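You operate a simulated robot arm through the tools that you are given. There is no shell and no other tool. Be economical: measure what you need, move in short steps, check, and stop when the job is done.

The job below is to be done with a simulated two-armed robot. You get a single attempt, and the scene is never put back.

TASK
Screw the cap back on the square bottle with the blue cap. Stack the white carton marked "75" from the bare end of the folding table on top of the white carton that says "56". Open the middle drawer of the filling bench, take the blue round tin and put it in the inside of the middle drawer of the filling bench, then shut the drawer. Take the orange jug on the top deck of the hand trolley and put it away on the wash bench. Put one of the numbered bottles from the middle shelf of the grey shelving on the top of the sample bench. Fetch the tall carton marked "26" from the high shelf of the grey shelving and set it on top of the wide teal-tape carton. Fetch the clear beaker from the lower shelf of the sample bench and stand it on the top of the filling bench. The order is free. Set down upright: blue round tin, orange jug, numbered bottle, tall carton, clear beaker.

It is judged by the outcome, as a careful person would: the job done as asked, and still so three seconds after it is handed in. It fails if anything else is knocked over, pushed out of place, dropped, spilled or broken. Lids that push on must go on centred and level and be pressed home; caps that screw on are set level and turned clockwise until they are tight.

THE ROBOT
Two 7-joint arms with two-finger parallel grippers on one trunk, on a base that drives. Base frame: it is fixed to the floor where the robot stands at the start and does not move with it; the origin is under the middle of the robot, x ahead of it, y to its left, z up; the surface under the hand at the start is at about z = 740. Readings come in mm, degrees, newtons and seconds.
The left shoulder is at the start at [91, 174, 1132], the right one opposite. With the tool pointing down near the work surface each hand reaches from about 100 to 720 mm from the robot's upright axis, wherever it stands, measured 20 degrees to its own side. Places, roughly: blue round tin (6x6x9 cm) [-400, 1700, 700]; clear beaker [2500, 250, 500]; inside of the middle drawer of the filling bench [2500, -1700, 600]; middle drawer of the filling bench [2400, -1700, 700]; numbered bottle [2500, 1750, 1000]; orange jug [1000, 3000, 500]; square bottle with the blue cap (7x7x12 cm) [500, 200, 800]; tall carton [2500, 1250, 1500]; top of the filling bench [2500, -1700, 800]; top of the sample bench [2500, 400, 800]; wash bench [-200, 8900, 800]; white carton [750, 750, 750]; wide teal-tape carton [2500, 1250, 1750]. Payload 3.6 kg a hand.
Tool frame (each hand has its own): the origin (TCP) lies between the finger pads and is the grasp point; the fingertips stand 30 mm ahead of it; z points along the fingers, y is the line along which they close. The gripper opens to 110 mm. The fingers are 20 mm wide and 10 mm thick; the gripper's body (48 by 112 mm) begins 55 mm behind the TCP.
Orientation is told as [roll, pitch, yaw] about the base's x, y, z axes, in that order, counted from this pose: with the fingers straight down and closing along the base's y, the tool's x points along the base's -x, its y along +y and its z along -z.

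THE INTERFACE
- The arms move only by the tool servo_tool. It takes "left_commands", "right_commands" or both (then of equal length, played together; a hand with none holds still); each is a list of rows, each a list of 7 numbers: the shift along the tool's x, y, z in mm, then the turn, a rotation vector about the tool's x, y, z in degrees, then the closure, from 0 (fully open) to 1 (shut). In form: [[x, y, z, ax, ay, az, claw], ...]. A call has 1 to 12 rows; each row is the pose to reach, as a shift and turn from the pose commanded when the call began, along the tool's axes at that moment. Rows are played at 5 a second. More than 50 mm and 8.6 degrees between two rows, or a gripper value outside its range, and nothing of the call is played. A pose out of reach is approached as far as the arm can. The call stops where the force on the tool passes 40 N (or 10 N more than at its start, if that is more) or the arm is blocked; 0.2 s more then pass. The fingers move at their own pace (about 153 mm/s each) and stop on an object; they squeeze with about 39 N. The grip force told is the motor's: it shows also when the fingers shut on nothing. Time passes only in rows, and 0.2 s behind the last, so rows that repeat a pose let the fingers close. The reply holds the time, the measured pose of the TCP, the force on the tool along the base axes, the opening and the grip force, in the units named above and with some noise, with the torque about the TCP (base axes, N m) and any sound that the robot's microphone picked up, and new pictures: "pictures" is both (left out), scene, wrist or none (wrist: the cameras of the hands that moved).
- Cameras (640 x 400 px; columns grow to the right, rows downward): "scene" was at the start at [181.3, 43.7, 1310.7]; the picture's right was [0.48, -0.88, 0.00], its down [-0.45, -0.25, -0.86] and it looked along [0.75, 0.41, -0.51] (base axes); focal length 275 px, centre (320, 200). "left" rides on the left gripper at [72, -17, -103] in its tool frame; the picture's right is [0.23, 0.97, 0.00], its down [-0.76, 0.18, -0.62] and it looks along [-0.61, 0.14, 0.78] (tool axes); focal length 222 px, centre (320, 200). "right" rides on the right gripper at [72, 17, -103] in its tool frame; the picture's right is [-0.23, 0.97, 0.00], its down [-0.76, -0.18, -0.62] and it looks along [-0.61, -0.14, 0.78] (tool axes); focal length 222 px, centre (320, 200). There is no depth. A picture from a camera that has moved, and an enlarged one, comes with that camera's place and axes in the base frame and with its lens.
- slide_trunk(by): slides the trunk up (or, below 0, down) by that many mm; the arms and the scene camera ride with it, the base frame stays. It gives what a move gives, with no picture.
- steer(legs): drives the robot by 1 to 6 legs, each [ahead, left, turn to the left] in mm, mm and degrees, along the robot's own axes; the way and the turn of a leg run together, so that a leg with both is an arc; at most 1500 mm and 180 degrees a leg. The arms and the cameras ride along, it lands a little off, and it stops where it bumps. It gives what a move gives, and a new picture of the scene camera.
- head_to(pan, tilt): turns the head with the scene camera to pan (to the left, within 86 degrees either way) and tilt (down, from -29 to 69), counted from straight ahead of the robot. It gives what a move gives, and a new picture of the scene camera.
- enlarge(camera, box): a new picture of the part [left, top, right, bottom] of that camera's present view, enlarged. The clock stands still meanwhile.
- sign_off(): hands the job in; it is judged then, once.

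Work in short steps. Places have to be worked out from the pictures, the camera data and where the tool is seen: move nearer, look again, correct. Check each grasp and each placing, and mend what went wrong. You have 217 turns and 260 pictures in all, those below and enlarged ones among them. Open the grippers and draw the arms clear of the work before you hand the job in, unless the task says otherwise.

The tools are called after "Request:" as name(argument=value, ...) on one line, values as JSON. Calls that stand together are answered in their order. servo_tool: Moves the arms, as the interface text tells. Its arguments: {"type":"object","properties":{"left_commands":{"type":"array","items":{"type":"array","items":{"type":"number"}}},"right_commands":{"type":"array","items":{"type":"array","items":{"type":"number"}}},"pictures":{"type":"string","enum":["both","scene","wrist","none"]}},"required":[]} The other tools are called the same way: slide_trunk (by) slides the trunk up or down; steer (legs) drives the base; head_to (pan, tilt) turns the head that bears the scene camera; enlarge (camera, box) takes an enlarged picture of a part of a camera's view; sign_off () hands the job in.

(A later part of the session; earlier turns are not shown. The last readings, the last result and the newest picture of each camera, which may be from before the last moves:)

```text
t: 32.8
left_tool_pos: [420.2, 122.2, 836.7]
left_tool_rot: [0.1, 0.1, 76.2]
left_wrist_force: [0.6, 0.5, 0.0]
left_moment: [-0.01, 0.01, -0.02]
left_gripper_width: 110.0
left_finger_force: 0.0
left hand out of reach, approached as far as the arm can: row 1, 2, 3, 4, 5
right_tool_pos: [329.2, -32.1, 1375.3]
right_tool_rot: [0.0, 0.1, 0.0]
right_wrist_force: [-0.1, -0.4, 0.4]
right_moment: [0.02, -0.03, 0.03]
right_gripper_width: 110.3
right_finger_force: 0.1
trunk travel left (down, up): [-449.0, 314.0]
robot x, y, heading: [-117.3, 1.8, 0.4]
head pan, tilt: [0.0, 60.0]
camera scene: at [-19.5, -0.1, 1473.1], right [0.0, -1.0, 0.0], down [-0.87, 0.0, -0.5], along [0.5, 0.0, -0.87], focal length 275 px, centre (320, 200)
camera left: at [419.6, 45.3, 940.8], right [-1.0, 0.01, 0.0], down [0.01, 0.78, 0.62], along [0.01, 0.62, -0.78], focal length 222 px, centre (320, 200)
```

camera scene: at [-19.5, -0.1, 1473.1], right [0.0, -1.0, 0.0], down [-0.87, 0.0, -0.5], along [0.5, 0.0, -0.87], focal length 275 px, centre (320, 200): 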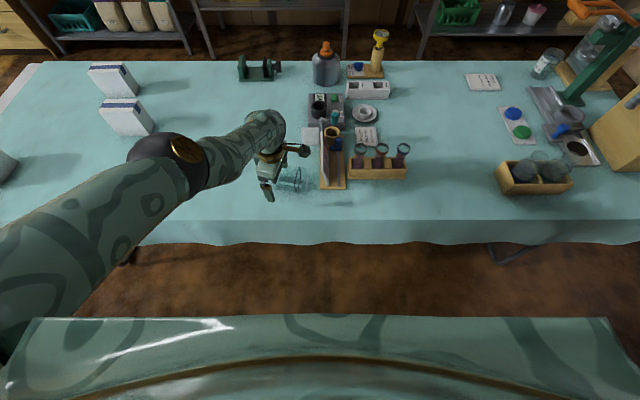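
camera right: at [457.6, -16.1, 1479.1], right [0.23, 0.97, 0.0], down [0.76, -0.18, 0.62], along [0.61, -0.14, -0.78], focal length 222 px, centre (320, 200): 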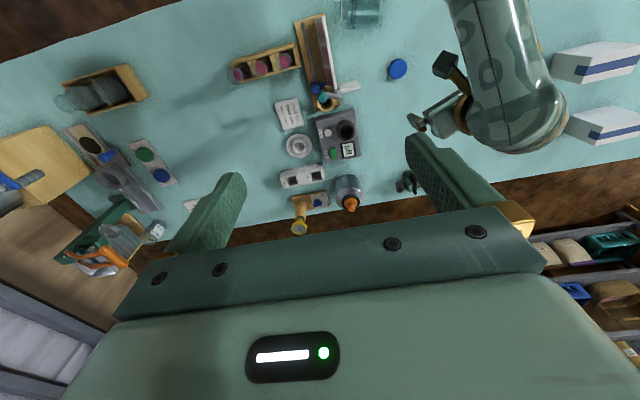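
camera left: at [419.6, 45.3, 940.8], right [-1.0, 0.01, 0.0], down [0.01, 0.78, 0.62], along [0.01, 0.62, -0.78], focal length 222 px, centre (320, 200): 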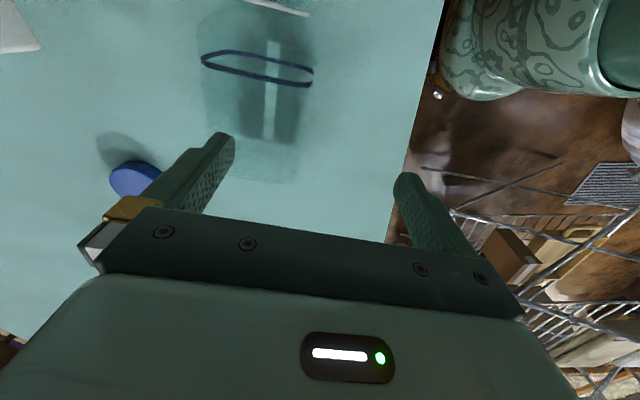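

The target is out of reach at this trunk height. I raise the hand over the bottle, lower the trunk 110 mm, then descend.

Request:
servo_tool(left_commands=[[0, 0, -45, 0, 0, 0, 0], [7, -24, -90, 0, 0, 0, 0], [14, -49, -130, 0, 0, 0, 0], [14, -49, -130, 0, 0, 0, 0]], pictures="none")

Request:
slide_trunk(by=-110)

Request:
enlarge(camera="left", box=[0, 0, 640, 400])

```text
refused: row 2 steps farther than a row can; nothing moved
```

```text
t: 33.2
left_tool_pos: [426.3, 118.7, 835.4]
left_tool_rot: [-0.8, 0.0, 76.3]
left_wrist_force: [-9.1, -1.7, 23.9]
left_moment: [-0.46, -1.04, -0.23]
left_gripper_width: 107.5
left_finger_force: 0.1
right_tool_pos: [327.8, -30.5, 1366.6]
right_tool_rot: [0.0, 0.0, 0.0]
right_wrist_force: [0.5, 0.1, 0.9]
right_moment: [0.02, 0.04, 0.0]
right_gripper_width: 109.8
right_finger_force: 0.1
trunk travel left (down, up): [-440.0, 323.0]
robot x, y, heading: [-122.6, -2.2, 0.1]
head pan, tilt: [0.0, 60.0]
stopped: the force on the tool passed its limit at 58 N (the readings are from after the stop); the commanded pose is now the measured one
```

```text
1.00 times, centred on (320, 200) of left (not enlarged: the box is as wide or as high as the picture)
camera zoom: at [424.1, 42.9, 939.0], right [-1.0, 0.01, -0.01], down [0.0, 0.78, 0.62], along [0.02, 0.62, -0.78], focal length 222 px, centre (320, 200)
```

zoom: 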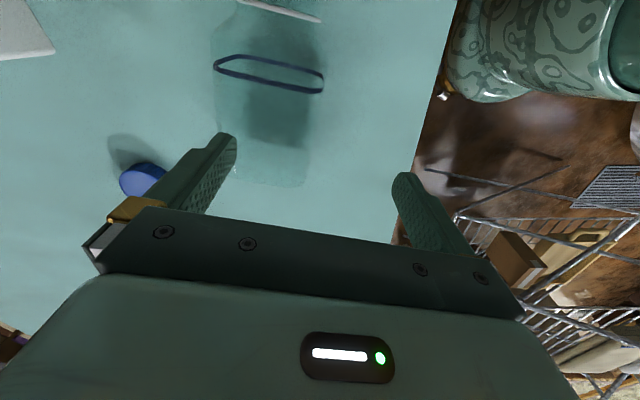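

The step was refused but the trunk still moved and pressed the bottle, which looks unbroken. From now on I send dependent moves one at a time, and I lift the hand first.

Request:
servo_tool(left_commands=[[0, 0, -40, 0, 0, 0, 0], [4, -20, -80, 0, 0, 0, 0], [14, -45, -115, 0, 0, 0, 0], [14, -45, -135, 0, 0, 0, 0], [14, -45, -135, 0, 0, 0, 0]], pictures="none")

```text
t: 34.5
left_tool_pos: [477.1, 92.1, 964.9]
left_tool_rot: [-0.4, 0.0, 76.1]
left_wrist_force: [0.5, 0.1, -0.4]
left_moment: [0.0, 0.0, -0.02]
left_gripper_width: 109.9
left_finger_force: 0.0
left hand out of reach, approached as far as the arm can: row 1, 2, 3, 4, 5
right_tool_pos: [329.9, -31.9, 1367.3]
right_tool_rot: [-0.1, 0.0, 0.0]
right_wrist_force: [-0.3, 0.4, 0.1]
right_moment: [0.02, 0.01, 0.02]
right_gripper_width: 110.0
right_finger_force: 0.0
trunk travel left (down, up): [-440.0, 323.0]
robot x, y, heading: [-119.8, 0.5, -0.1]
head pan, tilt: [0.0, 60.0]
```

Now the hand is clear above the bottle at z 965. I lower the trunk 110 mm.

Request:
slide_trunk(by=-110)

Request:
enlarge(camera="left", box=[0, 0, 640, 400])

```text
t: 35.9
left_tool_pos: [477.6, 92.1, 816.6]
left_tool_rot: [3.5, 0.9, 76.3]
left_wrist_force: [0.1, 0.7, 0.6]
left_moment: [0.0, -0.02, 0.0]
left_gripper_width: 110.2
left_finger_force: 0.0
right_tool_pos: [329.5, -31.7, 1256.4]
right_tool_rot: [0.0, 0.1, 0.0]
right_wrist_force: [-0.9, 0.4, 0.1]
right_moment: [0.03, -0.02, -0.02]
right_gripper_width: 109.9
right_finger_force: 0.0
trunk travel left (down, up): [-330.0, 433.0]
robot x, y, heading: [-121.4, -1.7, -0.2]
head pan, tilt: [0.0, 60.0]
```

```text
1.00 times, centred on (320, 200) of left (not enlarged: the box is as wide or as high as the picture)
camera zoom: at [481.6, 15.9, 920.7], right [-1.0, 0.01, 0.06], down [0.05, 0.78, 0.62], along [-0.04, 0.62, -0.78], focal length 222 px, centre (320, 200)
```

zoom: 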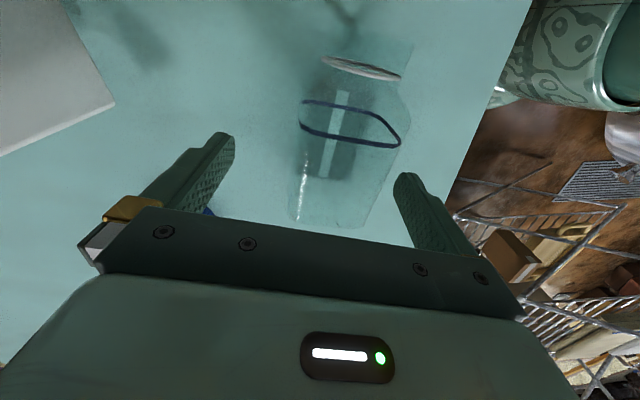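

The bottle's axis now runs from (448, 36) to (465, 158). I align the hand at (458, 110) with yaw 81 and descend to z 775.

Request:
servo_tool(left_commands=[[-13.5, 20.8, 5, 3.5, -0.9, -5.2, 0], [-13.5, 20.8, 25, 3.5, -0.9, -5.2, 0], [-13.5, 20.8, 43, 3.5, -0.9, -5.2, 0], [-13.5, 20.8, 43, 3.5, -0.9, -5.2, 0]], pictures="both")

```text
t: 36.9
left_tool_pos: [472.3, 105.3, 770.7]
left_tool_rot: [-0.3, -0.3, 81.4]
left_wrist_force: [1.1, -0.6, 20.4]
left_moment: [-0.05, 1.2, 0.16]
left_gripper_width: 109.6
left_finger_force: 0.1
left hand out of reach, approached as far as the arm can: row 1, 2, 3, 4
right_tool_pos: [327.8, -30.8, 1258.1]
right_tool_rot: [0.0, 0.0, -0.1]
right_wrist_force: [-0.3, -0.3, -0.8]
right_moment: [0.03, 0.03, -0.01]
right_gripper_width: 110.3
right_finger_force: 0.0
trunk travel left (down, up): [-330.0, 433.0]
robot x, y, heading: [-122.1, 1.2, -0.1]
head pan, tilt: [0.0, 60.0]
camera scene: at [13.1, -0.4, 1354.0], right [0.0, -1.0, 0.0], down [-0.87, 0.0, -0.5], along [0.5, 0.0, -0.87], focal length 275 px, centre (320, 200)
camera left: at [476.6, 29.5, 873.6], right [-1.0, -0.08, -0.01], down [-0.07, 0.78, 0.63], along [-0.05, 0.62, -0.78], focal length 222 px, centre (320, 200)
```

scene: 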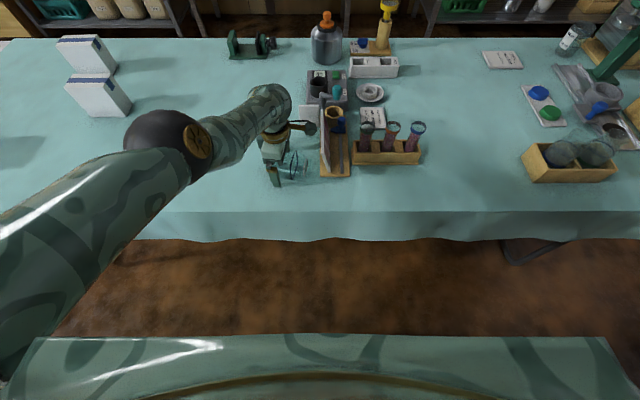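
left: 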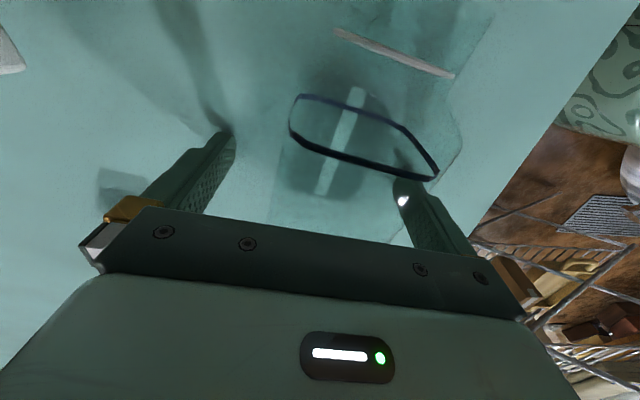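

The fingers straddle the bottle with one tip touching the table. I lift 4 mm, shift 12 mm toward -x, then close.

Request:
servo_tool(left_commands=[[0, 0, -5, 0, 0, 0, 0], [1.8, 12, -5, 0, 0, 0, 0], [1.8, 12, -5, 0, 0, 0, 0.2], [1.8, 12, -5, 0, 0, 0, 0.4], [1.8, 12, -5, 0, 0, 0, 0.7], [1.8, 12, -5, 0, 0, 0, 0.7]], pictures="wrist")

```text
t: 38.3
left_tool_pos: [467.4, 102.1, 770.3]
left_tool_rot: [-0.1, -0.1, 81.3]
left_wrist_force: [-13.0, 1.2, 31.8]
left_moment: [-0.17, 1.66, -0.31]
left_gripper_width: 65.9
left_finger_force: 38.5
left hand out of reach, approached as far as the arm can: row 2, 3, 4, 5, 6
right_tool_pos: [326.0, -32.0, 1258.4]
right_tool_rot: [0.0, -0.1, -0.1]
right_wrist_force: [-0.5, -0.7, -0.5]
right_moment: [-0.01, 0.01, -0.03]
right_gripper_width: 110.0
right_finger_force: 0.1
trunk travel left (down, up): [-330.0, 433.0]
robot x, y, heading: [-120.5, -0.1, 0.1]
head pan, tilt: [0.0, 60.0]
camera left: at [472.7, 26.3, 873.4], right [-1.0, -0.08, 0.0], down [-0.06, 0.78, 0.63], along [-0.05, 0.62, -0.78], focal length 222 px, centre (320, 200)
```

left: 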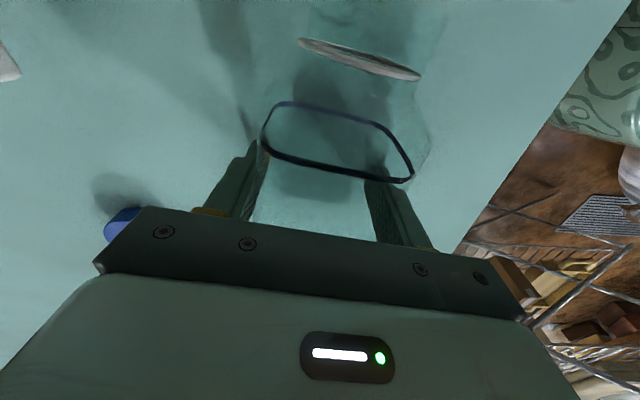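

The bottle is held at 66 mm. I lift it with the trunk.

Request:
slide_trunk(by=150)

```text
t: 40.0
left_tool_pos: [474.4, 102.1, 963.0]
left_tool_rot: [-4.6, -0.8, 81.4]
left_wrist_force: [0.1, -0.2, -2.7]
left_moment: [0.02, -0.03, -0.01]
left_gripper_width: 66.0
left_finger_force: 39.0
right_tool_pos: [329.8, -29.6, 1406.1]
right_tool_rot: [0.0, 0.2, -0.1]
right_wrist_force: [0.4, 0.3, 0.4]
right_moment: [-0.01, 0.0, -0.01]
right_gripper_width: 110.2
right_finger_force: 0.1
trunk travel left (down, up): [-480.0, 283.0]
robot x, y, heading: [-119.0, -6.3, 0.3]
head pan, tilt: [0.0, 60.0]
```

The lift worked with a load of about 2.7 N. I now rotate the hand about the closing axis to turn the mouth up, while shifting to +y.

Request:
servo_tool(left_commands=[[-10, 0, 0, 0, 8, 0, 0.7], [-20, 0, 0, 0, 16, 0, 0.7], [-30, 0, 0, 0, 24, 0, 0.7], [-40, 0, 0, 0, 32, 0, 0.7], [-50, 0, 0, 0, 40, 0, 0.7], [-60, 1, 0, 0, 48, 0, 0.7], [-70, 1, 0, 0, 56, 0, 0.7], [-80, 2, 0, 0, 64, 0, 0.7], [-80, 2, 0, 0, 72, 0, 0.7], [-80, 2, 0, 0, 80, 0, 0.7], [-80, 2, 0, 0, 88, 0, 0.7], [-80, 2, 0, 0, 88, 0, 0.7]], pictures="both")

```text
t: 42.6
left_tool_pos: [368.5, 150.1, 1011.9]
left_tool_rot: [-23.3, 83.1, 59.1]
left_wrist_force: [0.0, 0.0, -2.9]
left_moment: [-0.04, -0.01, 0.03]
left_gripper_width: 66.1
left_finger_force: 39.4
left hand out of reach, approached as far as the arm can: row 3, 4, 5, 6, 7, 8, 9, 10, 11, 12
right_tool_pos: [328.3, -30.0, 1407.0]
right_tool_rot: [-0.1, 0.1, 0.0]
right_wrist_force: [-0.9, 0.7, 0.2]
right_moment: [-0.04, -0.02, 0.01]
right_gripper_width: 109.8
right_finger_force: 0.0
trunk travel left (down, up): [-480.0, 283.0]
robot x, y, heading: [-120.2, -0.4, -0.2]
head pan, tilt: [0.0, 60.0]
camera scene: at [-26.5, 1.7, 1505.0], right [0.0, -1.0, 0.0], down [-0.87, 0.0, -0.5], along [0.5, 0.0, -0.87], focal length 275 px, centre (320, 200)
camera left: at [393.3, 241.1, 1096.4], right [-0.98, 0.11, 0.18], down [-0.05, 0.72, -0.7], along [-0.2, -0.69, -0.7], focal length 222 px, centre (320, 200)
```

scene: 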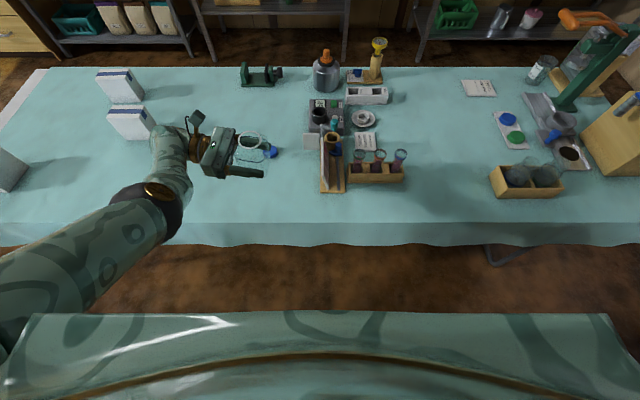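
left: 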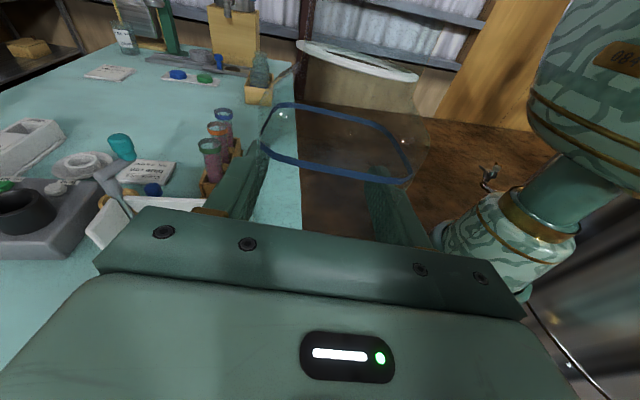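

The bottle is almost upright in the left hand, leaning about 7°. I correct the tilt and move it over the table to about (480, 200).

Request:
servo_tool(left_commands=[[-3, -26, -16, 0, 3, -1.5, 0.7], [-6, -51, -32, 0, 6.2, -2.9, 0.7], [-9, -77, -47, 0, 6.2, -2.9, 0.7], [-12, -102, -63, 0, 6.2, -2.9, 0.7], [-12, -102, -63, 0, 6.2, -2.9, 0.7]], pictures="both")

```text
t: 43.8
left_tool_pos: [382.1, 209.9, 1055.4]
left_tool_rot: [53.7, 89.7, 136.5]
left_wrist_force: [0.4, -0.1, -3.2]
left_moment: [0.02, 0.02, -0.03]
left_gripper_width: 66.1
left_finger_force: 39.1
left hand out of reach, approached as far as the arm can: row 1, 2, 3, 4, 5
right_tool_pos: [330.6, -31.3, 1407.1]
right_tool_rot: [-0.1, 0.1, 0.0]
right_wrist_force: [0.6, 0.3, 0.0]
right_moment: [0.01, -0.03, 0.0]
right_gripper_width: 110.1
right_finger_force: 0.1
trunk travel left (down, up): [-480.0, 283.0]
robot x, y, heading: [-117.6, -2.3, -0.2]
head pan, tilt: [0.0, 60.0]
camera scene: at [-25.4, -0.1, 1504.9], right [0.0, -1.0, 0.0], down [-0.87, 0.0, -0.5], along [0.5, 0.0, -0.87], focal length 275 px, centre (320, 200)
camera left: at [411.9, 308.4, 1127.7], right [-0.96, 0.12, 0.23], down [-0.1, 0.64, -0.76], along [-0.24, -0.76, -0.61], focal length 222 px, centre (320, 200)
```

scene: 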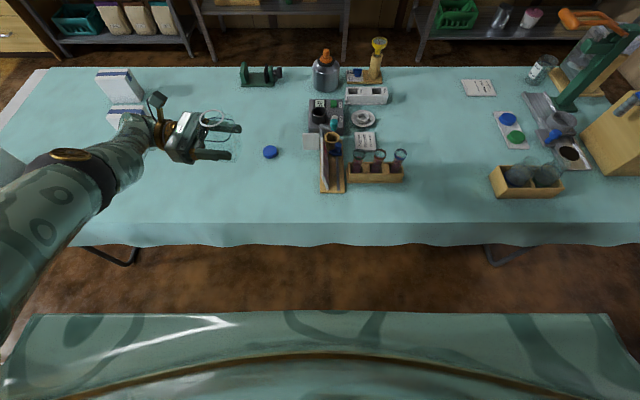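
left: 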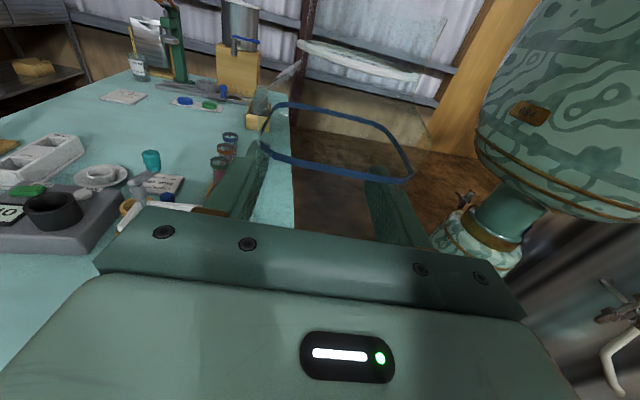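

The bottle is upright in the left hand, but that arm cannot lower it comfortably. I will fetch the cap with the right hand and screw it on in mid-air, so I shift the base to bring the cap in front of the right arm.

Request:
steer(legs=[[0, 300, 0], [150, 0, 0]])

Request:
slide_trunk(by=-100)

```text
t: 46.9
left_tool_pos: [531.6, 510.6, 1054.4]
left_tool_rot: [55.4, 89.8, 137.9]
left_wrist_force: [-0.1, 0.4, -3.1]
left_moment: [-0.01, -0.01, 0.0]
left_gripper_width: 66.1
left_finger_force: 39.3
right_tool_pos: [479.2, 269.7, 1407.2]
right_tool_rot: [0.1, 0.1, -0.2]
right_wrist_force: [0.2, 0.2, -0.6]
right_moment: [0.0, 0.03, 0.02]
right_gripper_width: 109.8
right_finger_force: 0.1
trunk travel left (down, up): [-480.0, 283.0]
robot x, y, heading: [29.9, 301.3, -0.0]
head pan, tilt: [0.0, 60.0]
camera scene: at [124.9, 302.0, 1504.9], right [0.0, -1.0, 0.0], down [-0.87, 0.0, -0.5], along [0.5, 0.0, -0.87], focal length 275 px, centre (320, 200)
```

scene: 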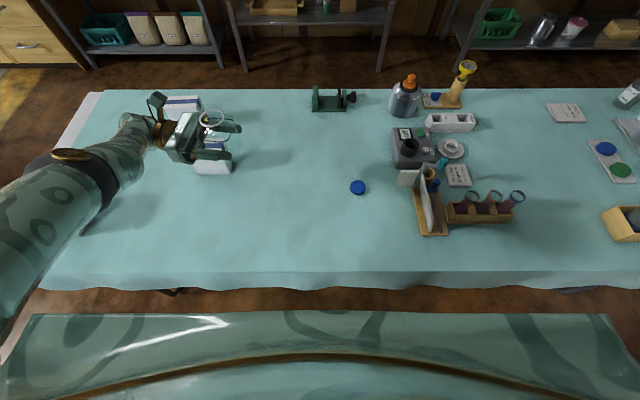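

```text
t: 48.2
left_tool_pos: [534.7, 510.6, 935.1]
left_tool_rot: [94.6, 87.5, 176.9]
left_wrist_force: [0.2, -0.3, -3.2]
left_moment: [0.01, -0.01, 0.04]
left_gripper_width: 65.8
left_finger_force: 38.7
right_tool_pos: [479.6, 269.8, 1306.7]
right_tool_rot: [0.1, -0.1, -0.1]
right_wrist_force: [-1.1, -0.4, -0.6]
right_moment: [0.02, 0.0, 0.02]
right_gripper_width: 110.1
right_finger_force: 0.1
trunk travel left (down, up): [-380.0, 383.0]
robot x, y, heading: [28.8, 303.3, 0.0]
head pan, tilt: [0.0, 60.0]
```

I bring the right hand above the cap.

Request:
servo_tool(right_commands=[[-12, -10, 40, 0, 0, 0, 0], [-25, -19, 80, 0, 0, 0, 0], [-37, -29, 120, 0, 0, 0, 0], [-50, -38, 160, 0, 0, 0, 0], [-62, -48, 200, 0, 0, 0, 0], [-75, -58, 240, 0, 0, 0, 0], [-87, -67, 280, 0, 0, 0, 0], [-100, -77, 320, 0, 0, 0, 0], [-112, -86, 360, 0, 0, 0, 0], [-124, -96, 400, 0, 0, 0, 0], [-124, -96, 400, 0, 0, 0, 0.2]], pictures="both")

```text
t: 50.6
left_tool_pos: [534.3, 510.4, 934.1]
left_tool_rot: [94.5, 87.5, 176.9]
left_wrist_force: [-1.0, -0.3, -2.5]
left_moment: [-0.02, 0.0, 0.01]
left_gripper_width: 65.9
left_finger_force: 39.2
right_tool_pos: [603.7, 174.5, 907.9]
right_tool_rot: [-0.1, 0.1, -0.1]
right_wrist_force: [-0.3, -0.1, 0.2]
right_moment: [-0.02, -0.02, -0.01]
right_gripper_width: 88.0
right_finger_force: 0.1
trunk travel left (down, up): [-380.0, 383.0]
robot x, y, heading: [32.5, 304.8, -0.1]
head pan, tilt: [0.0, 60.0]
camera scene: at [147.6, 302.1, 1404.2], right [0.0, -1.0, 0.0], down [-0.87, 0.0, -0.5], along [0.5, 0.0, -0.87], focal length 275 px, centre (320, 200)
camera right: at [531.6, 190.4, 1010.9], right [0.23, 0.97, 0.0], down [0.76, -0.18, 0.62], along [0.61, -0.14, -0.78], focal length 222 px, centre (320, 200)
```

scene: 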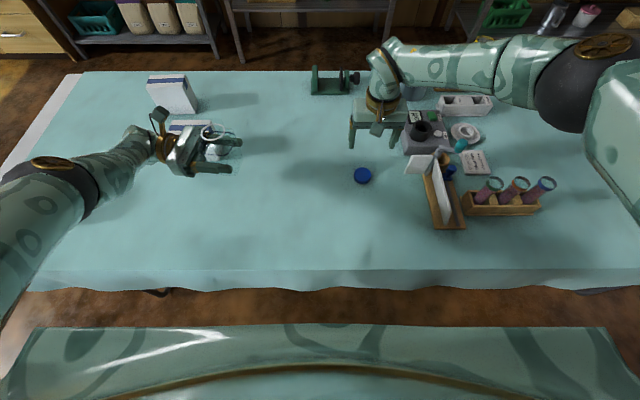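
right: 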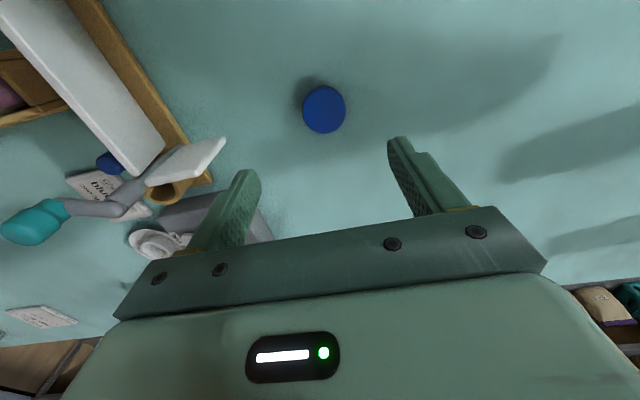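

The cap is at (606, 178). I lower onto it and grip.

Request:
servo_tool(right_commands=[[-2, 4, 45, 0, 0, 0, 0.2], [-2, 4, 90, 0, 0, 0, 0.2], [-2, 4, 120, 0, 0, 0, 0.2], [-2, 4, 130, 0, 0, 0, 0.2], [-2, 4, 130, 0, 0, 0, 0.5], [-2, 4, 130, 0, 0, 0, 0.8], [-2, 4, 130, 0, 0, 0, 0.8]], pictures="wrist")

```text
t: 52.2
left_tool_pos: [532.8, 511.7, 935.5]
left_tool_rot: [95.8, 87.6, 178.1]
left_wrist_force: [0.3, -0.1, -2.8]
left_moment: [-0.01, -0.02, 0.0]
left_gripper_width: 65.9
left_finger_force: 39.2
right_tool_pos: [592.9, 175.8, 784.6]
right_tool_rot: [0.0, -0.2, -0.1]
right_wrist_force: [7.7, 2.4, 29.2]
right_moment: [0.14, -0.27, 0.01]
right_gripper_width: 25.8
right_finger_force: 4.2
right hand out of reach, approached as far as the arm can: row 3, 4, 5, 6, 7
trunk travel left (down, up): [-380.0, 383.0]
robot x, y, heading: [30.8, 304.6, 0.1]
head pan, tilt: [0.0, 60.0]
camera right: at [520.7, 191.8, 888.1], right [0.23, 0.97, 0.0], down [0.76, -0.18, 0.63], along [0.61, -0.14, -0.78], focal length 222 px, centre (320, 200)
```

right: 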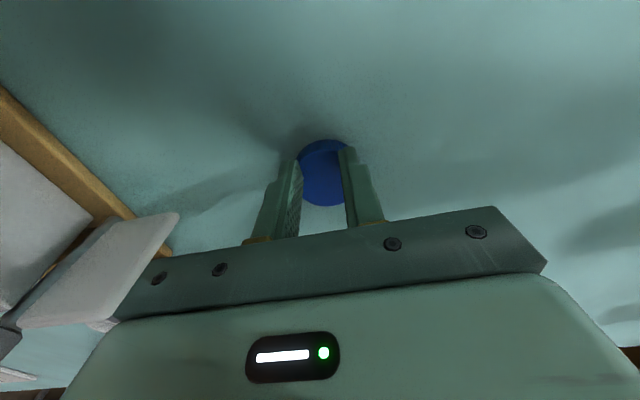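

The hand fell short and the fingers closed on top of the cap. I open, rise, then lower the trunk for reach.

Request:
servo_tool(right_commands=[[0, 0, -10, 0, 0, 0, 0.8], [0, 0, -10, 0, 0, 0, 0.2], [-4, 0, -50, 0, 0, 0, 0.2], [-13, 2, -90, 0, 0, 0, 0.2], [-13, 2, -110, 0, 0, 0, 0.2]], pictures="none")

```text
t: 53.4
left_tool_pos: [534.8, 510.8, 934.7]
left_tool_rot: [94.2, 87.5, 176.4]
left_wrist_force: [-0.5, 0.3, -3.5]
left_moment: [0.0, 0.0, 0.0]
left_gripper_width: 66.0
left_finger_force: 39.2
right_tool_pos: [606.7, 175.6, 891.6]
right_tool_rot: [0.0, 0.1, 0.0]
right_wrist_force: [0.1, 0.0, 0.1]
right_moment: [0.01, -0.03, 0.0]
right_gripper_width: 88.0
right_finger_force: 0.1
trunk travel left (down, up): [-380.0, 383.0]
robot x, y, heading: [30.5, 302.5, -0.3]
head pan, tilt: [0.0, 60.0]
```

Request:
slide_trunk(by=-60)

Request:
enlarge(camera="right", box=[0, 0, 640, 400])

```text
t: 54.4
left_tool_pos: [535.7, 510.6, 856.5]
left_tool_rot: [97.1, 85.3, 179.2]
left_wrist_force: [-0.4, 0.2, -2.1]
left_moment: [0.04, 0.0, 0.0]
left_gripper_width: 65.9
left_finger_force: 38.4
right_tool_pos: [604.5, 175.0, 832.7]
right_tool_rot: [0.0, 0.1, -0.2]
right_wrist_force: [0.1, -0.6, 0.9]
right_moment: [0.0, -0.02, 0.01]
right_gripper_width: 88.0
right_finger_force: 0.2
trunk travel left (down, up): [-320.0, 443.0]
robot x, y, heading: [33.5, 302.5, 0.0]
head pan, tilt: [0.0, 60.0]
```

```text
1.00 times, centred on (320, 200) of right (not enlarged: the box is as wide or as high as the picture)
camera zoom: at [533.1, 192.2, 935.8], right [0.23, 0.97, 0.0], down [0.76, -0.18, 0.62], along [0.61, -0.14, -0.78], focal length 222 px, centre (320, 200)
```

zoom: 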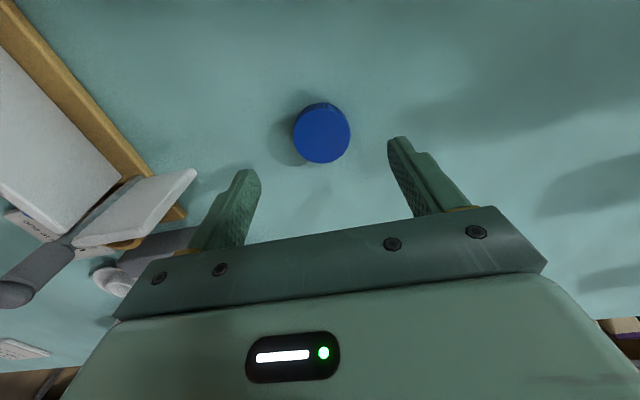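

Still well aligned at (606, 176). I go down and grip.

Request:
servo_tool(right_commands=[[-2, 1.5, 30, 0, 0, 0, 0.2], [-2, 1.5, 55, 0, 0, 0, 0.2], [-2, 1.5, 55, 0, 0, 0, 0.2], [-2, 1.5, 55, 0, 0, 0, 0.5], [-2, 1.5, 55, 0, 0, 0, 0.8], [-2, 1.5, 55, 0, 0, 0, 0.8]], pictures="wrist")

```text
t: 55.8
left_tool_pos: [536.6, 511.4, 856.4]
left_tool_rot: [97.1, 85.2, 179.3]
left_wrist_force: [-0.3, -0.7, -3.3]
left_moment: [-0.06, 0.0, 0.0]
left_gripper_width: 66.2
left_finger_force: 39.6
right_tool_pos: [606.1, 177.4, 776.5]
right_tool_rot: [0.0, 0.0, -0.1]
right_wrist_force: [-0.1, 0.3, -0.4]
right_moment: [0.01, 0.02, 0.02]
right_gripper_width: 47.7
right_finger_force: 39.3
trunk travel left (down, up): [-320.0, 443.0]
robot x, y, heading: [32.7, 302.2, -0.2]
head pan, tilt: [0.0, 60.0]
camera right: at [535.4, 194.0, 880.6], right [0.23, 0.97, 0.0], down [0.76, -0.18, 0.62], along [0.6, -0.14, -0.78], focal length 222 px, centre (320, 200)
```

right: 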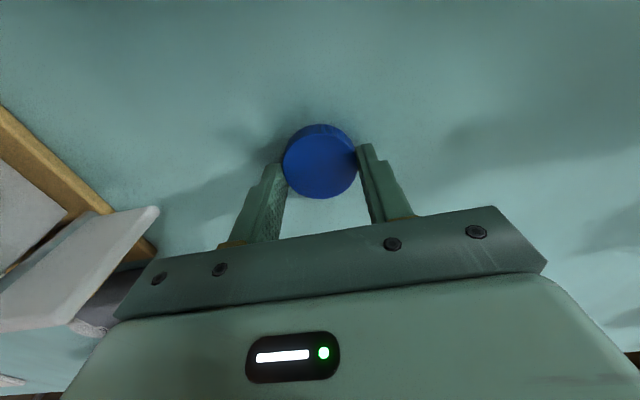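

The cap is gripped. I lift the right hand, and also level the left bottle and bring it 110 mm toward the middle.

Request:
servo_tool(left_commands=[[0, -3, 22, 0, -0.6, 4.8, 0.7], [0, -6, 44, 0, -0.6, 4.8, 0.7], [0, -9, 66, 0, -0.6, 4.8, 0.7], [0, -12, 88, 0, -0.6, 4.8, 0.7], [0, -15, 109, 0, -0.6, 4.8, 0.7], [0, -15, 109, 0, -0.6, 4.8, 0.7]], right_commands=[[0, 0, -40, 0, 0, 0, 0.8], [0, 0, -80, 0, 0, 0, 0.8], [0, 0, -120, 0, 0, 0, 0.8], [0, 0, -160, 0, 0, 0, 0.8], [0, 0, -200, 0, 0, 0, 0.8], [0, 0, -230, 0, 0, 0, 0.8]], pictures="both")

```text
t: 57.2
left_tool_pos: [550.8, 402.8, 843.4]
left_tool_rot: [-100.7, 89.9, -18.4]
left_wrist_force: [-0.1, -0.1, -3.0]
left_moment: [0.01, 0.01, 0.0]
left_gripper_width: 65.9
left_finger_force: 39.0
left hand out of reach, approached as far as the arm can: row 1, 2, 3, 4, 5, 6
right_tool_pos: [606.4, 177.2, 1007.4]
right_tool_rot: [0.0, 0.2, -0.1]
right_wrist_force: [-0.4, 0.0, 0.7]
right_moment: [-0.03, -0.02, -0.01]
right_gripper_width: 47.5
right_finger_force: 38.5
trunk travel left (down, up): [-320.0, 443.0]
robot x, y, heading: [32.3, 298.2, -0.2]
head pan, tilt: [0.0, 60.0]
camera scene: at [168.5, 302.3, 1343.3], right [0.0, -1.0, 0.0], down [-0.87, 0.0, -0.5], along [0.5, 0.0, -0.87], focal length 275 px, centre (320, 200)
camera right: at [535.1, 193.1, 1110.4], right [0.23, 0.97, 0.0], down [0.76, -0.18, 0.62], along [0.6, -0.14, -0.78], focal length 222 px, centre (320, 200)
camera left: at [581.7, 501.9, 916.6], right [-0.97, 0.13, 0.23], down [-0.09, 0.64, -0.76], along [-0.24, -0.76, -0.61], focal length 222 px, centre (320, 200)
```

scene: 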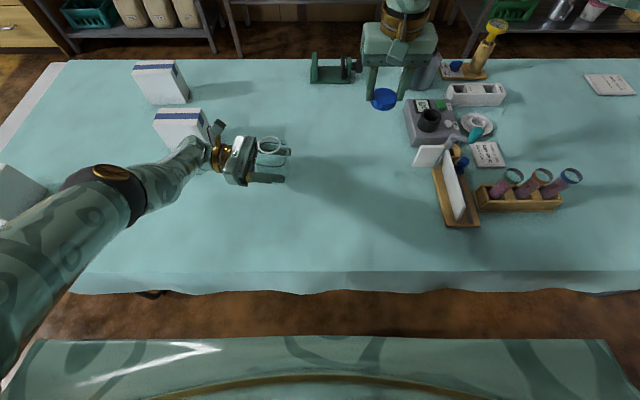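
right: 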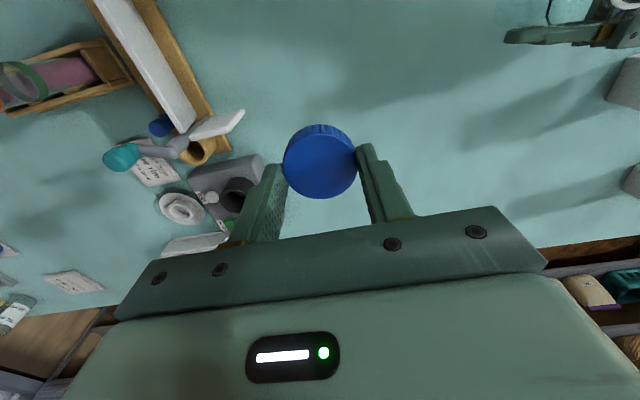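
left: 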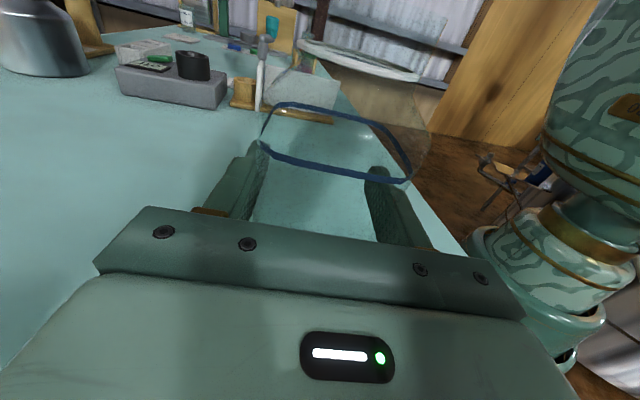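

The left hand works well at (551, 403, 843) with the bottle upright. I lower the trunk 45 mm toward the table.

Request:
slide_trunk(by=-45)

Request:
enlarge(camera="scene", box=[200, 100, 360, 220])

```text
t: 58.0
left_tool_pos: [552.4, 402.6, 787.0]
left_tool_rot: [99.0, 88.4, -178.6]
left_wrist_force: [4.5, 0.8, 15.5]
left_moment: [1.73, -0.74, -0.4]
left_gripper_width: 66.0
left_finger_force: 38.7
right_tool_pos: [605.7, 176.6, 964.2]
right_tool_rot: [0.0, -0.1, -0.1]
right_wrist_force: [0.1, -0.7, -0.2]
right_moment: [-0.01, 0.0, 0.01]
right_gripper_width: 47.6
right_finger_force: 39.3
trunk travel left (down, up): [-275.0, 488.0]
robot x, y, heading: [31.6, 302.0, -0.1]
head pan, tilt: [0.0, 60.0]
```

```text
3.33 times, centred on (280, 160) of scene
camera zoom: at [184.7, 300.7, 1298.2], right [0.0, -1.0, 0.0], down [-0.87, 0.0, -0.5], along [0.5, 0.0, -0.87], focal length 916 px, centre (453, 333)
```

zoom: 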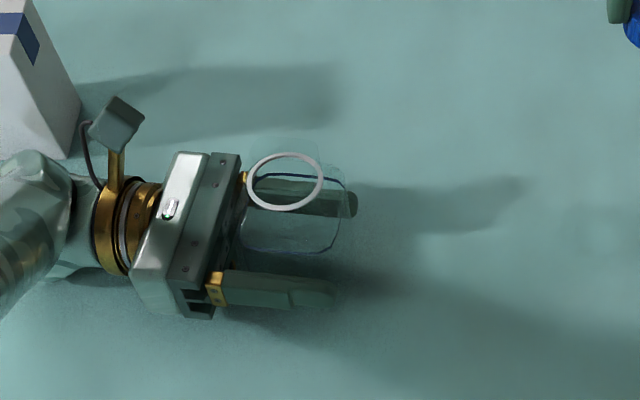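

The bottle base rests on the table, held by the left hand with the mouth near (547, 403). I bring the right hand with the cap above it at z≈950.

Request:
servo_tool(right_commands=[[10, 38, 0, 0, 0, 0, 0.8], [20, 76, 0, 0, 0, 0, 0.8], [30, 114, 0, 0, 0, 0, 0.8], [40, 150, 0, 0, 0, 0, 0.8], [50, 188, 0, 0, 0, 0, 0.8], [58, 226, 0, 0, 0, 0, 0.8], [58, 226, 15, 0, 0, 0, 0.8]], pictures="both")

Request:
enlarge(camera="scene", box=[220, 60, 380, 200])

```text
t: 59.6
left_tool_pos: [552.0, 403.1, 785.8]
left_tool_rot: [98.0, 88.4, -179.8]
left_wrist_force: [6.1, 3.6, 27.7]
left_moment: [2.89, -1.14, -0.52]
left_gripper_width: 65.9
left_finger_force: 38.6
right_tool_pos: [547.4, 403.8, 947.5]
right_tool_rot: [0.0, 0.1, -0.2]
right_wrist_force: [0.1, -0.1, -0.3]
right_moment: [-0.02, 0.02, 0.0]
right_gripper_width: 47.6
right_finger_force: 39.2
trunk travel left (down, up): [-275.0, 488.0]
robot x, y, heading: [29.8, 300.8, -0.1]
head pan, tilt: [0.0, 60.0]
camera scene: at [184.2, 301.1, 1297.9], right [0.0, -1.0, 0.0], down [-0.86, 0.0, -0.5], along [0.5, 0.0, -0.86], focal length 275 px, centre (320, 200)
camera right: at [475.7, 419.9, 1051.7], right [0.23, 0.97, 0.0], down [0.76, -0.18, 0.62], along [0.61, -0.14, -0.78], focal length 222 px, centre (320, 200)
```

scene: 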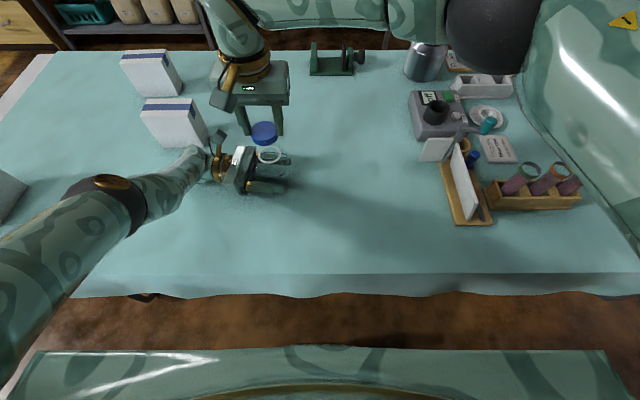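
right: 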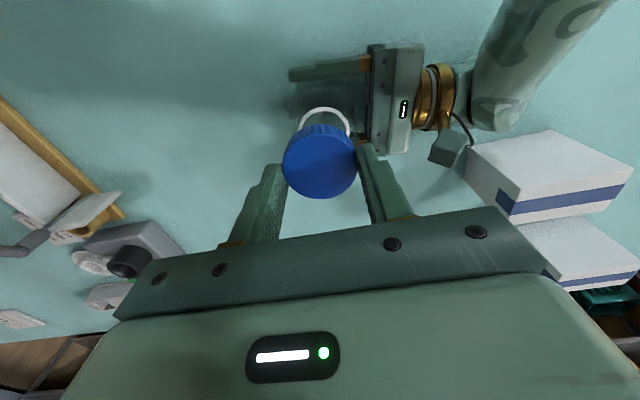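

```text
2.86 times, centred on (300, 130) of scene
camera zoom: at [184.2, 301.1, 1297.9], right [0.0, -1.0, 0.0], down [-0.86, 0.0, -0.5], along [0.5, 0.0, -0.86], focal length 785 px, centre (377, 400)
```

zoom: 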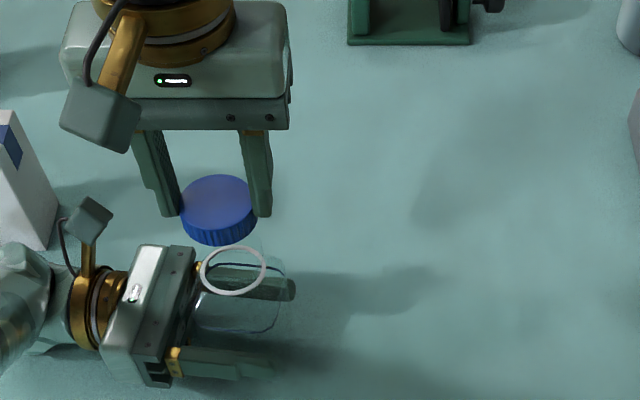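

Both views agree on the mouth at about (552.5, 406.5, 850). I pre-rotate the right hand 68° counter-clockwise, align, and come down to just above the rim.

Request:
servo_tool(right_commands=[[-6, 2.7, 0, 0, 0, -8.5, 0.8], [-6, 2.7, 0, 0, 0, -17, 0.8], [-6, 2.7, 0, 0, 0, -25.5, 0.8], [-6, 2.7, 10, 0, 0, -34, 0.8], [-6, 2.7, 20, 0, 0, -42.5, 0.8], [-6, 2.7, 30, 0, 0, -51, 0.8], [-6, 2.7, 40, 0, 0, -59.5, 0.8], [-6, 2.7, 50, 0, 0, -68, 0.8], [-6, 2.7, 55, 0, 0, -68, 0.8]], pictures="both")

Request:
enlarge(camera="scene", box=[220, 90, 340, 190])

```text
t: 60.9
left_tool_pos: [552.0, 402.0, 786.0]
left_tool_rot: [102.0, 88.5, -175.7]
left_wrist_force: [0.1, 0.9, -2.6]
left_moment: [0.01, 0.01, -0.03]
left_gripper_width: 66.1
left_finger_force: 39.0
right_tool_pos: [532.7, 378.1, 914.1]
right_tool_rot: [-0.4, 0.0, 36.2]
right_wrist_force: [-0.7, -0.5, -0.5]
right_moment: [-0.01, 0.01, -0.01]
right_gripper_width: 48.0
right_finger_force: 38.8
right hand out of reach, approached as far as the arm can: row 4, 5, 6
trunk travel left (down, up): [-275.0, 488.0]
robot x, y, heading: [32.4, 303.0, -0.3]
head pan, tilt: [0.0, 60.0]
stopped in row 6 (left hand): the force on the tool passed its limit at 47 N (the readings are from after the stop); the commanded pose is now the measured one
camera scene: at [183.5, 300.7, 1297.4], right [0.0, -1.0, 0.0], down [-0.86, 0.0, -0.5], along [0.5, 0.0, -0.86], focal length 275 px, centre (320, 200)
camera right: at [464.8, 348.5, 1018.2], right [-0.39, 0.92, -0.01], down [0.72, 0.31, 0.62], along [0.58, 0.24, -0.78], focal length 222 px, centre (320, 200)
```

scene: 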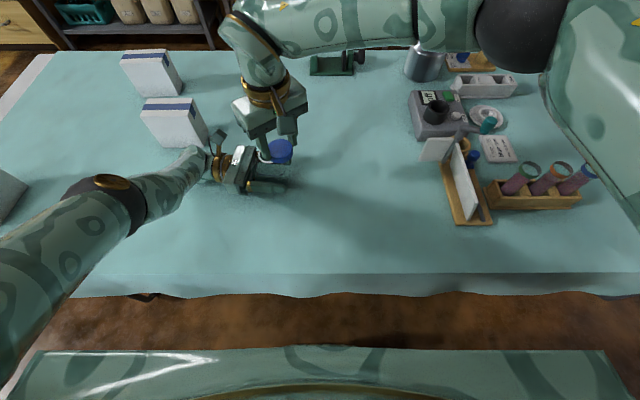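
right: 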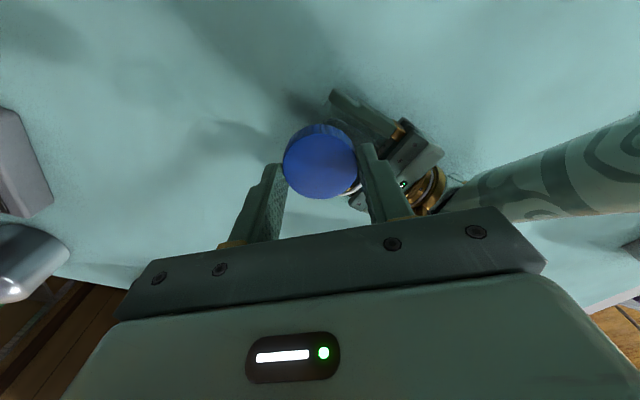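

```text
4.00 times, centred on (280, 140) of scene
camera zoom: at [183.5, 300.7, 1297.4], right [0.0, -1.0, 0.0], down [-0.86, 0.0, -0.5], along [0.5, 0.0, -0.86], focal length 1099 px, centre (480, 440)
```

zoom: 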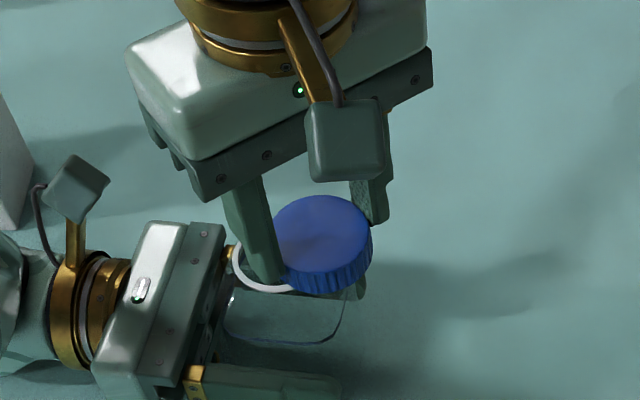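

The right wrist can only turn about 36° counter-clockwise there. I go back to yaw 15, centre over the mouth, and descend to just above the rim.

Request:
servo_tool(right_commands=[[-11, 3, -5, 0, 0, 7, 0.8], [-22, 7, -5, 0, 0, 14, 0.8], [-33.5, 10.7, -5, 0, 0, 21, 0.8], [-33.5, 10.7, 8, 0, 0, 21, 0.8], [-33.5, 10.7, 19, 0, 0, 21, 0.8], [-33.5, 10.7, 19, 0, 0, 21, 0.8]], pictures="both")

Request:
enlarge(camera="scene", box=[220, 90, 340, 190])

Request:
enlarge(camera="left", box=[160, 0, 480, 200])

```text
t: 62.3
left_tool_pos: [553.1, 402.9, 785.8]
left_tool_rot: [100.7, 88.5, -176.9]
left_wrist_force: [-2.8, -7.1, 3.9]
left_moment: [0.61, -1.29, 0.0]
left_gripper_width: 65.9
left_finger_force: 38.6
right_tool_pos: [554.1, 406.0, 895.6]
right_tool_rot: [-0.2, -0.1, 15.1]
right_wrist_force: [1.7, 4.7, -3.3]
right_moment: [0.03, 1.08, -0.01]
right_gripper_width: 47.8
right_finger_force: 38.8
trunk travel left (down, up): [-275.0, 488.0]
robot x, y, heading: [29.6, 301.0, 0.1]
head pan, tilt: [0.0, 60.0]
camera scene: at [184.3, 299.7, 1297.8], right [0.0, -1.0, 0.0], down [-0.87, 0.0, -0.5], along [0.5, 0.0, -0.87], focal length 275 px, centre (320, 200)
camera right: at [479.7, 402.2, 999.1], right [-0.03, 1.0, 0.0], down [0.78, 0.03, 0.62], along [0.62, 0.02, -0.78], focal length 222 px, centre (320, 200)
```

scene: 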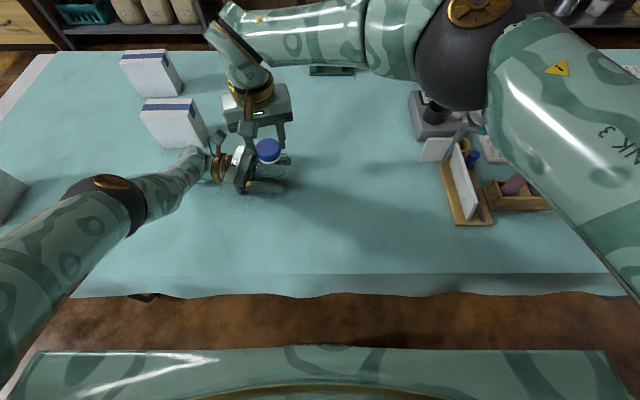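
right: 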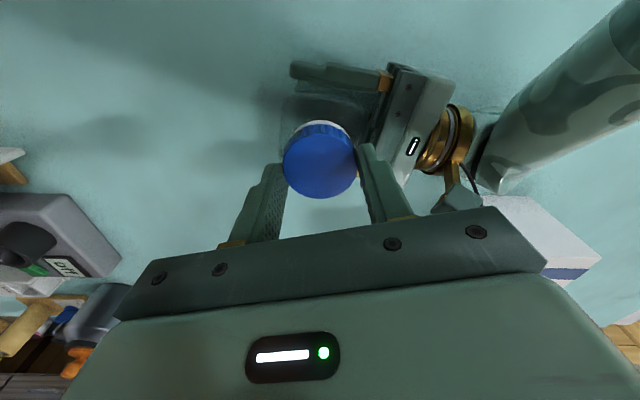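

```text
4.00 times, centred on (280, 140) of scene
camera zoom: at [184.3, 299.7, 1297.8], right [0.0, -1.0, 0.0], down [-0.87, 0.0, -0.5], along [0.5, 0.0, -0.87], focal length 1099 px, centre (480, 440)
```

zoom: 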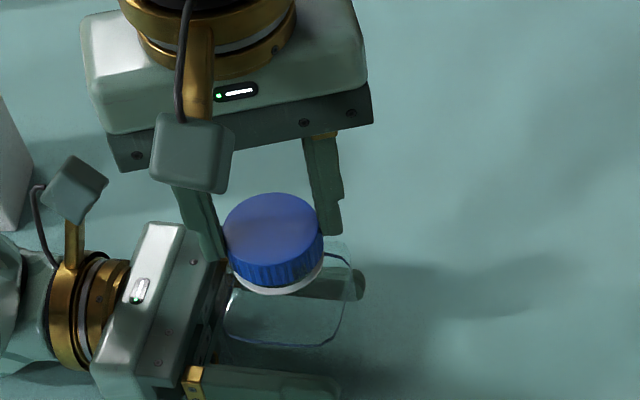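

```text
2.00 times, centred on (320, 100) of left
camera zoom: at [584.5, 501.5, 857.5], right [-0.96, 0.13, 0.25], down [-0.11, 0.64, -0.76], along [-0.26, -0.76, -0.6], focal length 444 px, centre (320, 400)
```

zoom: 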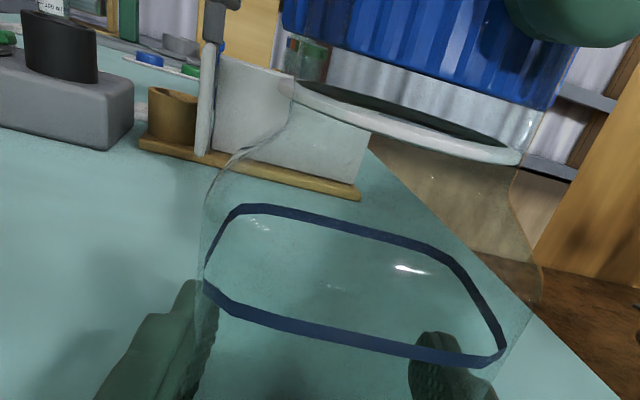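

The cap is centred about 9 mm over the rim. I lower it slowly until contact.

Request:
servo_tool(right_commands=[[0, 0, 4, 0, 0, 0, 0.8], [0, 0, 7, 0, 0, 0, 0.8], [0, 0, 9, 0, 0, 0, 0.8], [0, 0, 10, 0, 0, 0, 0.8]], pictures="none")

Request:
enlarge(camera="left", box=[160, 0, 480, 200])

```text
t: 63.3
left_tool_pos: [551.8, 402.3, 786.7]
left_tool_rot: [98.6, 88.4, -179.0]
left_wrist_force: [7.9, -7.5, 2.0]
left_moment: [1.76, -0.84, -0.73]
left_gripper_width: 65.9
left_finger_force: 38.6
right_tool_pos: [554.7, 404.1, 887.3]
right_tool_rot: [-0.1, -0.2, 15.2]
right_wrist_force: [-2.5, 2.9, 16.6]
right_moment: [0.27, 0.26, -0.03]
right_gripper_width: 47.6
right_finger_force: 38.7
trunk travel left (down, up): [-275.0, 488.0]
robot x, y, heading: [32.1, 305.2, -0.3]
head pan, tilt: [0.0, 60.0]
```

```text
2.00 times, centred on (320, 100) of left
camera zoom: at [584.8, 501.7, 857.4], right [-0.96, 0.13, 0.25], down [-0.12, 0.64, -0.76], along [-0.26, -0.76, -0.6], focal length 444 px, centre (320, 400)
```

zoom: 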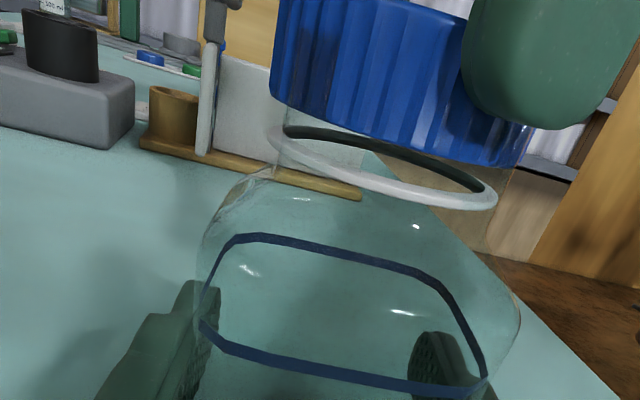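

Something is in contact although a gap shows between the cap and the white ring. I look closer to see if there is a clear glass neck above the ring.

Request:
enlarge(camera="left", box=[270, 20, 450, 130])

Request:
enlarge(camera="scene", box=[240, 115, 310, 175])

Request:
enlarge(camera="right", box=[240, 60, 420, 220])

```text
3.56 times, centred on (360, 75) of left
camera zoom: at [584.8, 501.7, 857.4], right [-0.96, 0.13, 0.25], down [-0.12, 0.64, -0.76], along [-0.26, -0.76, -0.6], focal length 790 px, centre (178, 644)
```

zoom: 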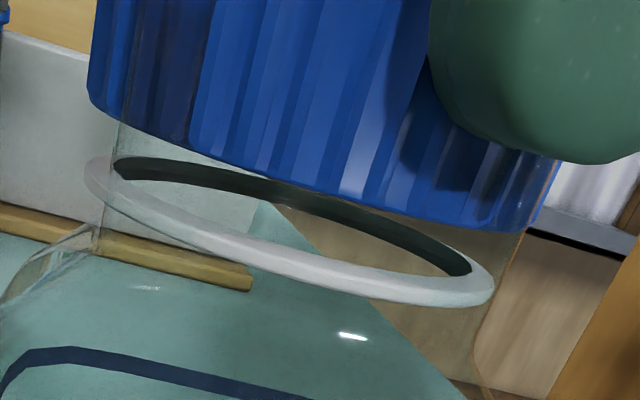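

```text
6.67 times, centred on (275, 145) of scene
camera zoom: at [184.5, 299.5, 1297.8], right [0.0, -1.0, 0.0], down [-0.87, 0.0, -0.5], along [0.5, 0.0, -0.87], focal length 1831 px, centre (620, 567)
```

zoom: 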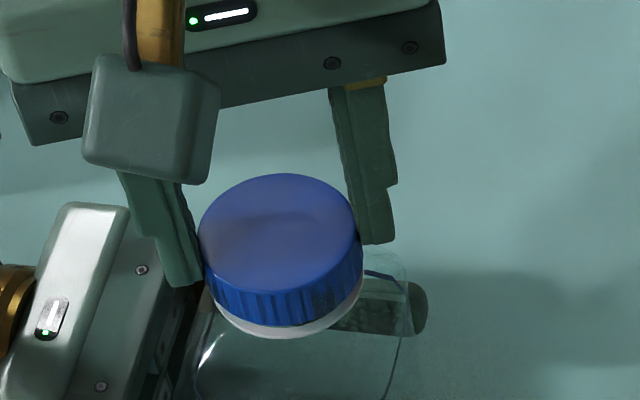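

```text
2.50 times, centred on (330, 140) of right
camera zoom: at [480.6, 402.0, 989.3], right [-0.04, 1.0, 0.0], down [0.78, 0.03, 0.63], along [0.63, 0.02, -0.78], focal length 555 px, centre (295, 350)
```

zoom: 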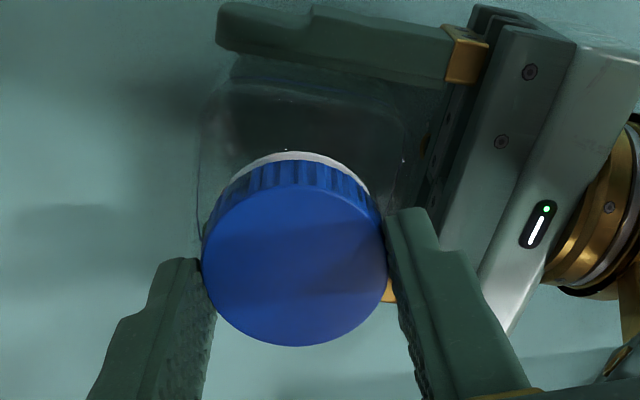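

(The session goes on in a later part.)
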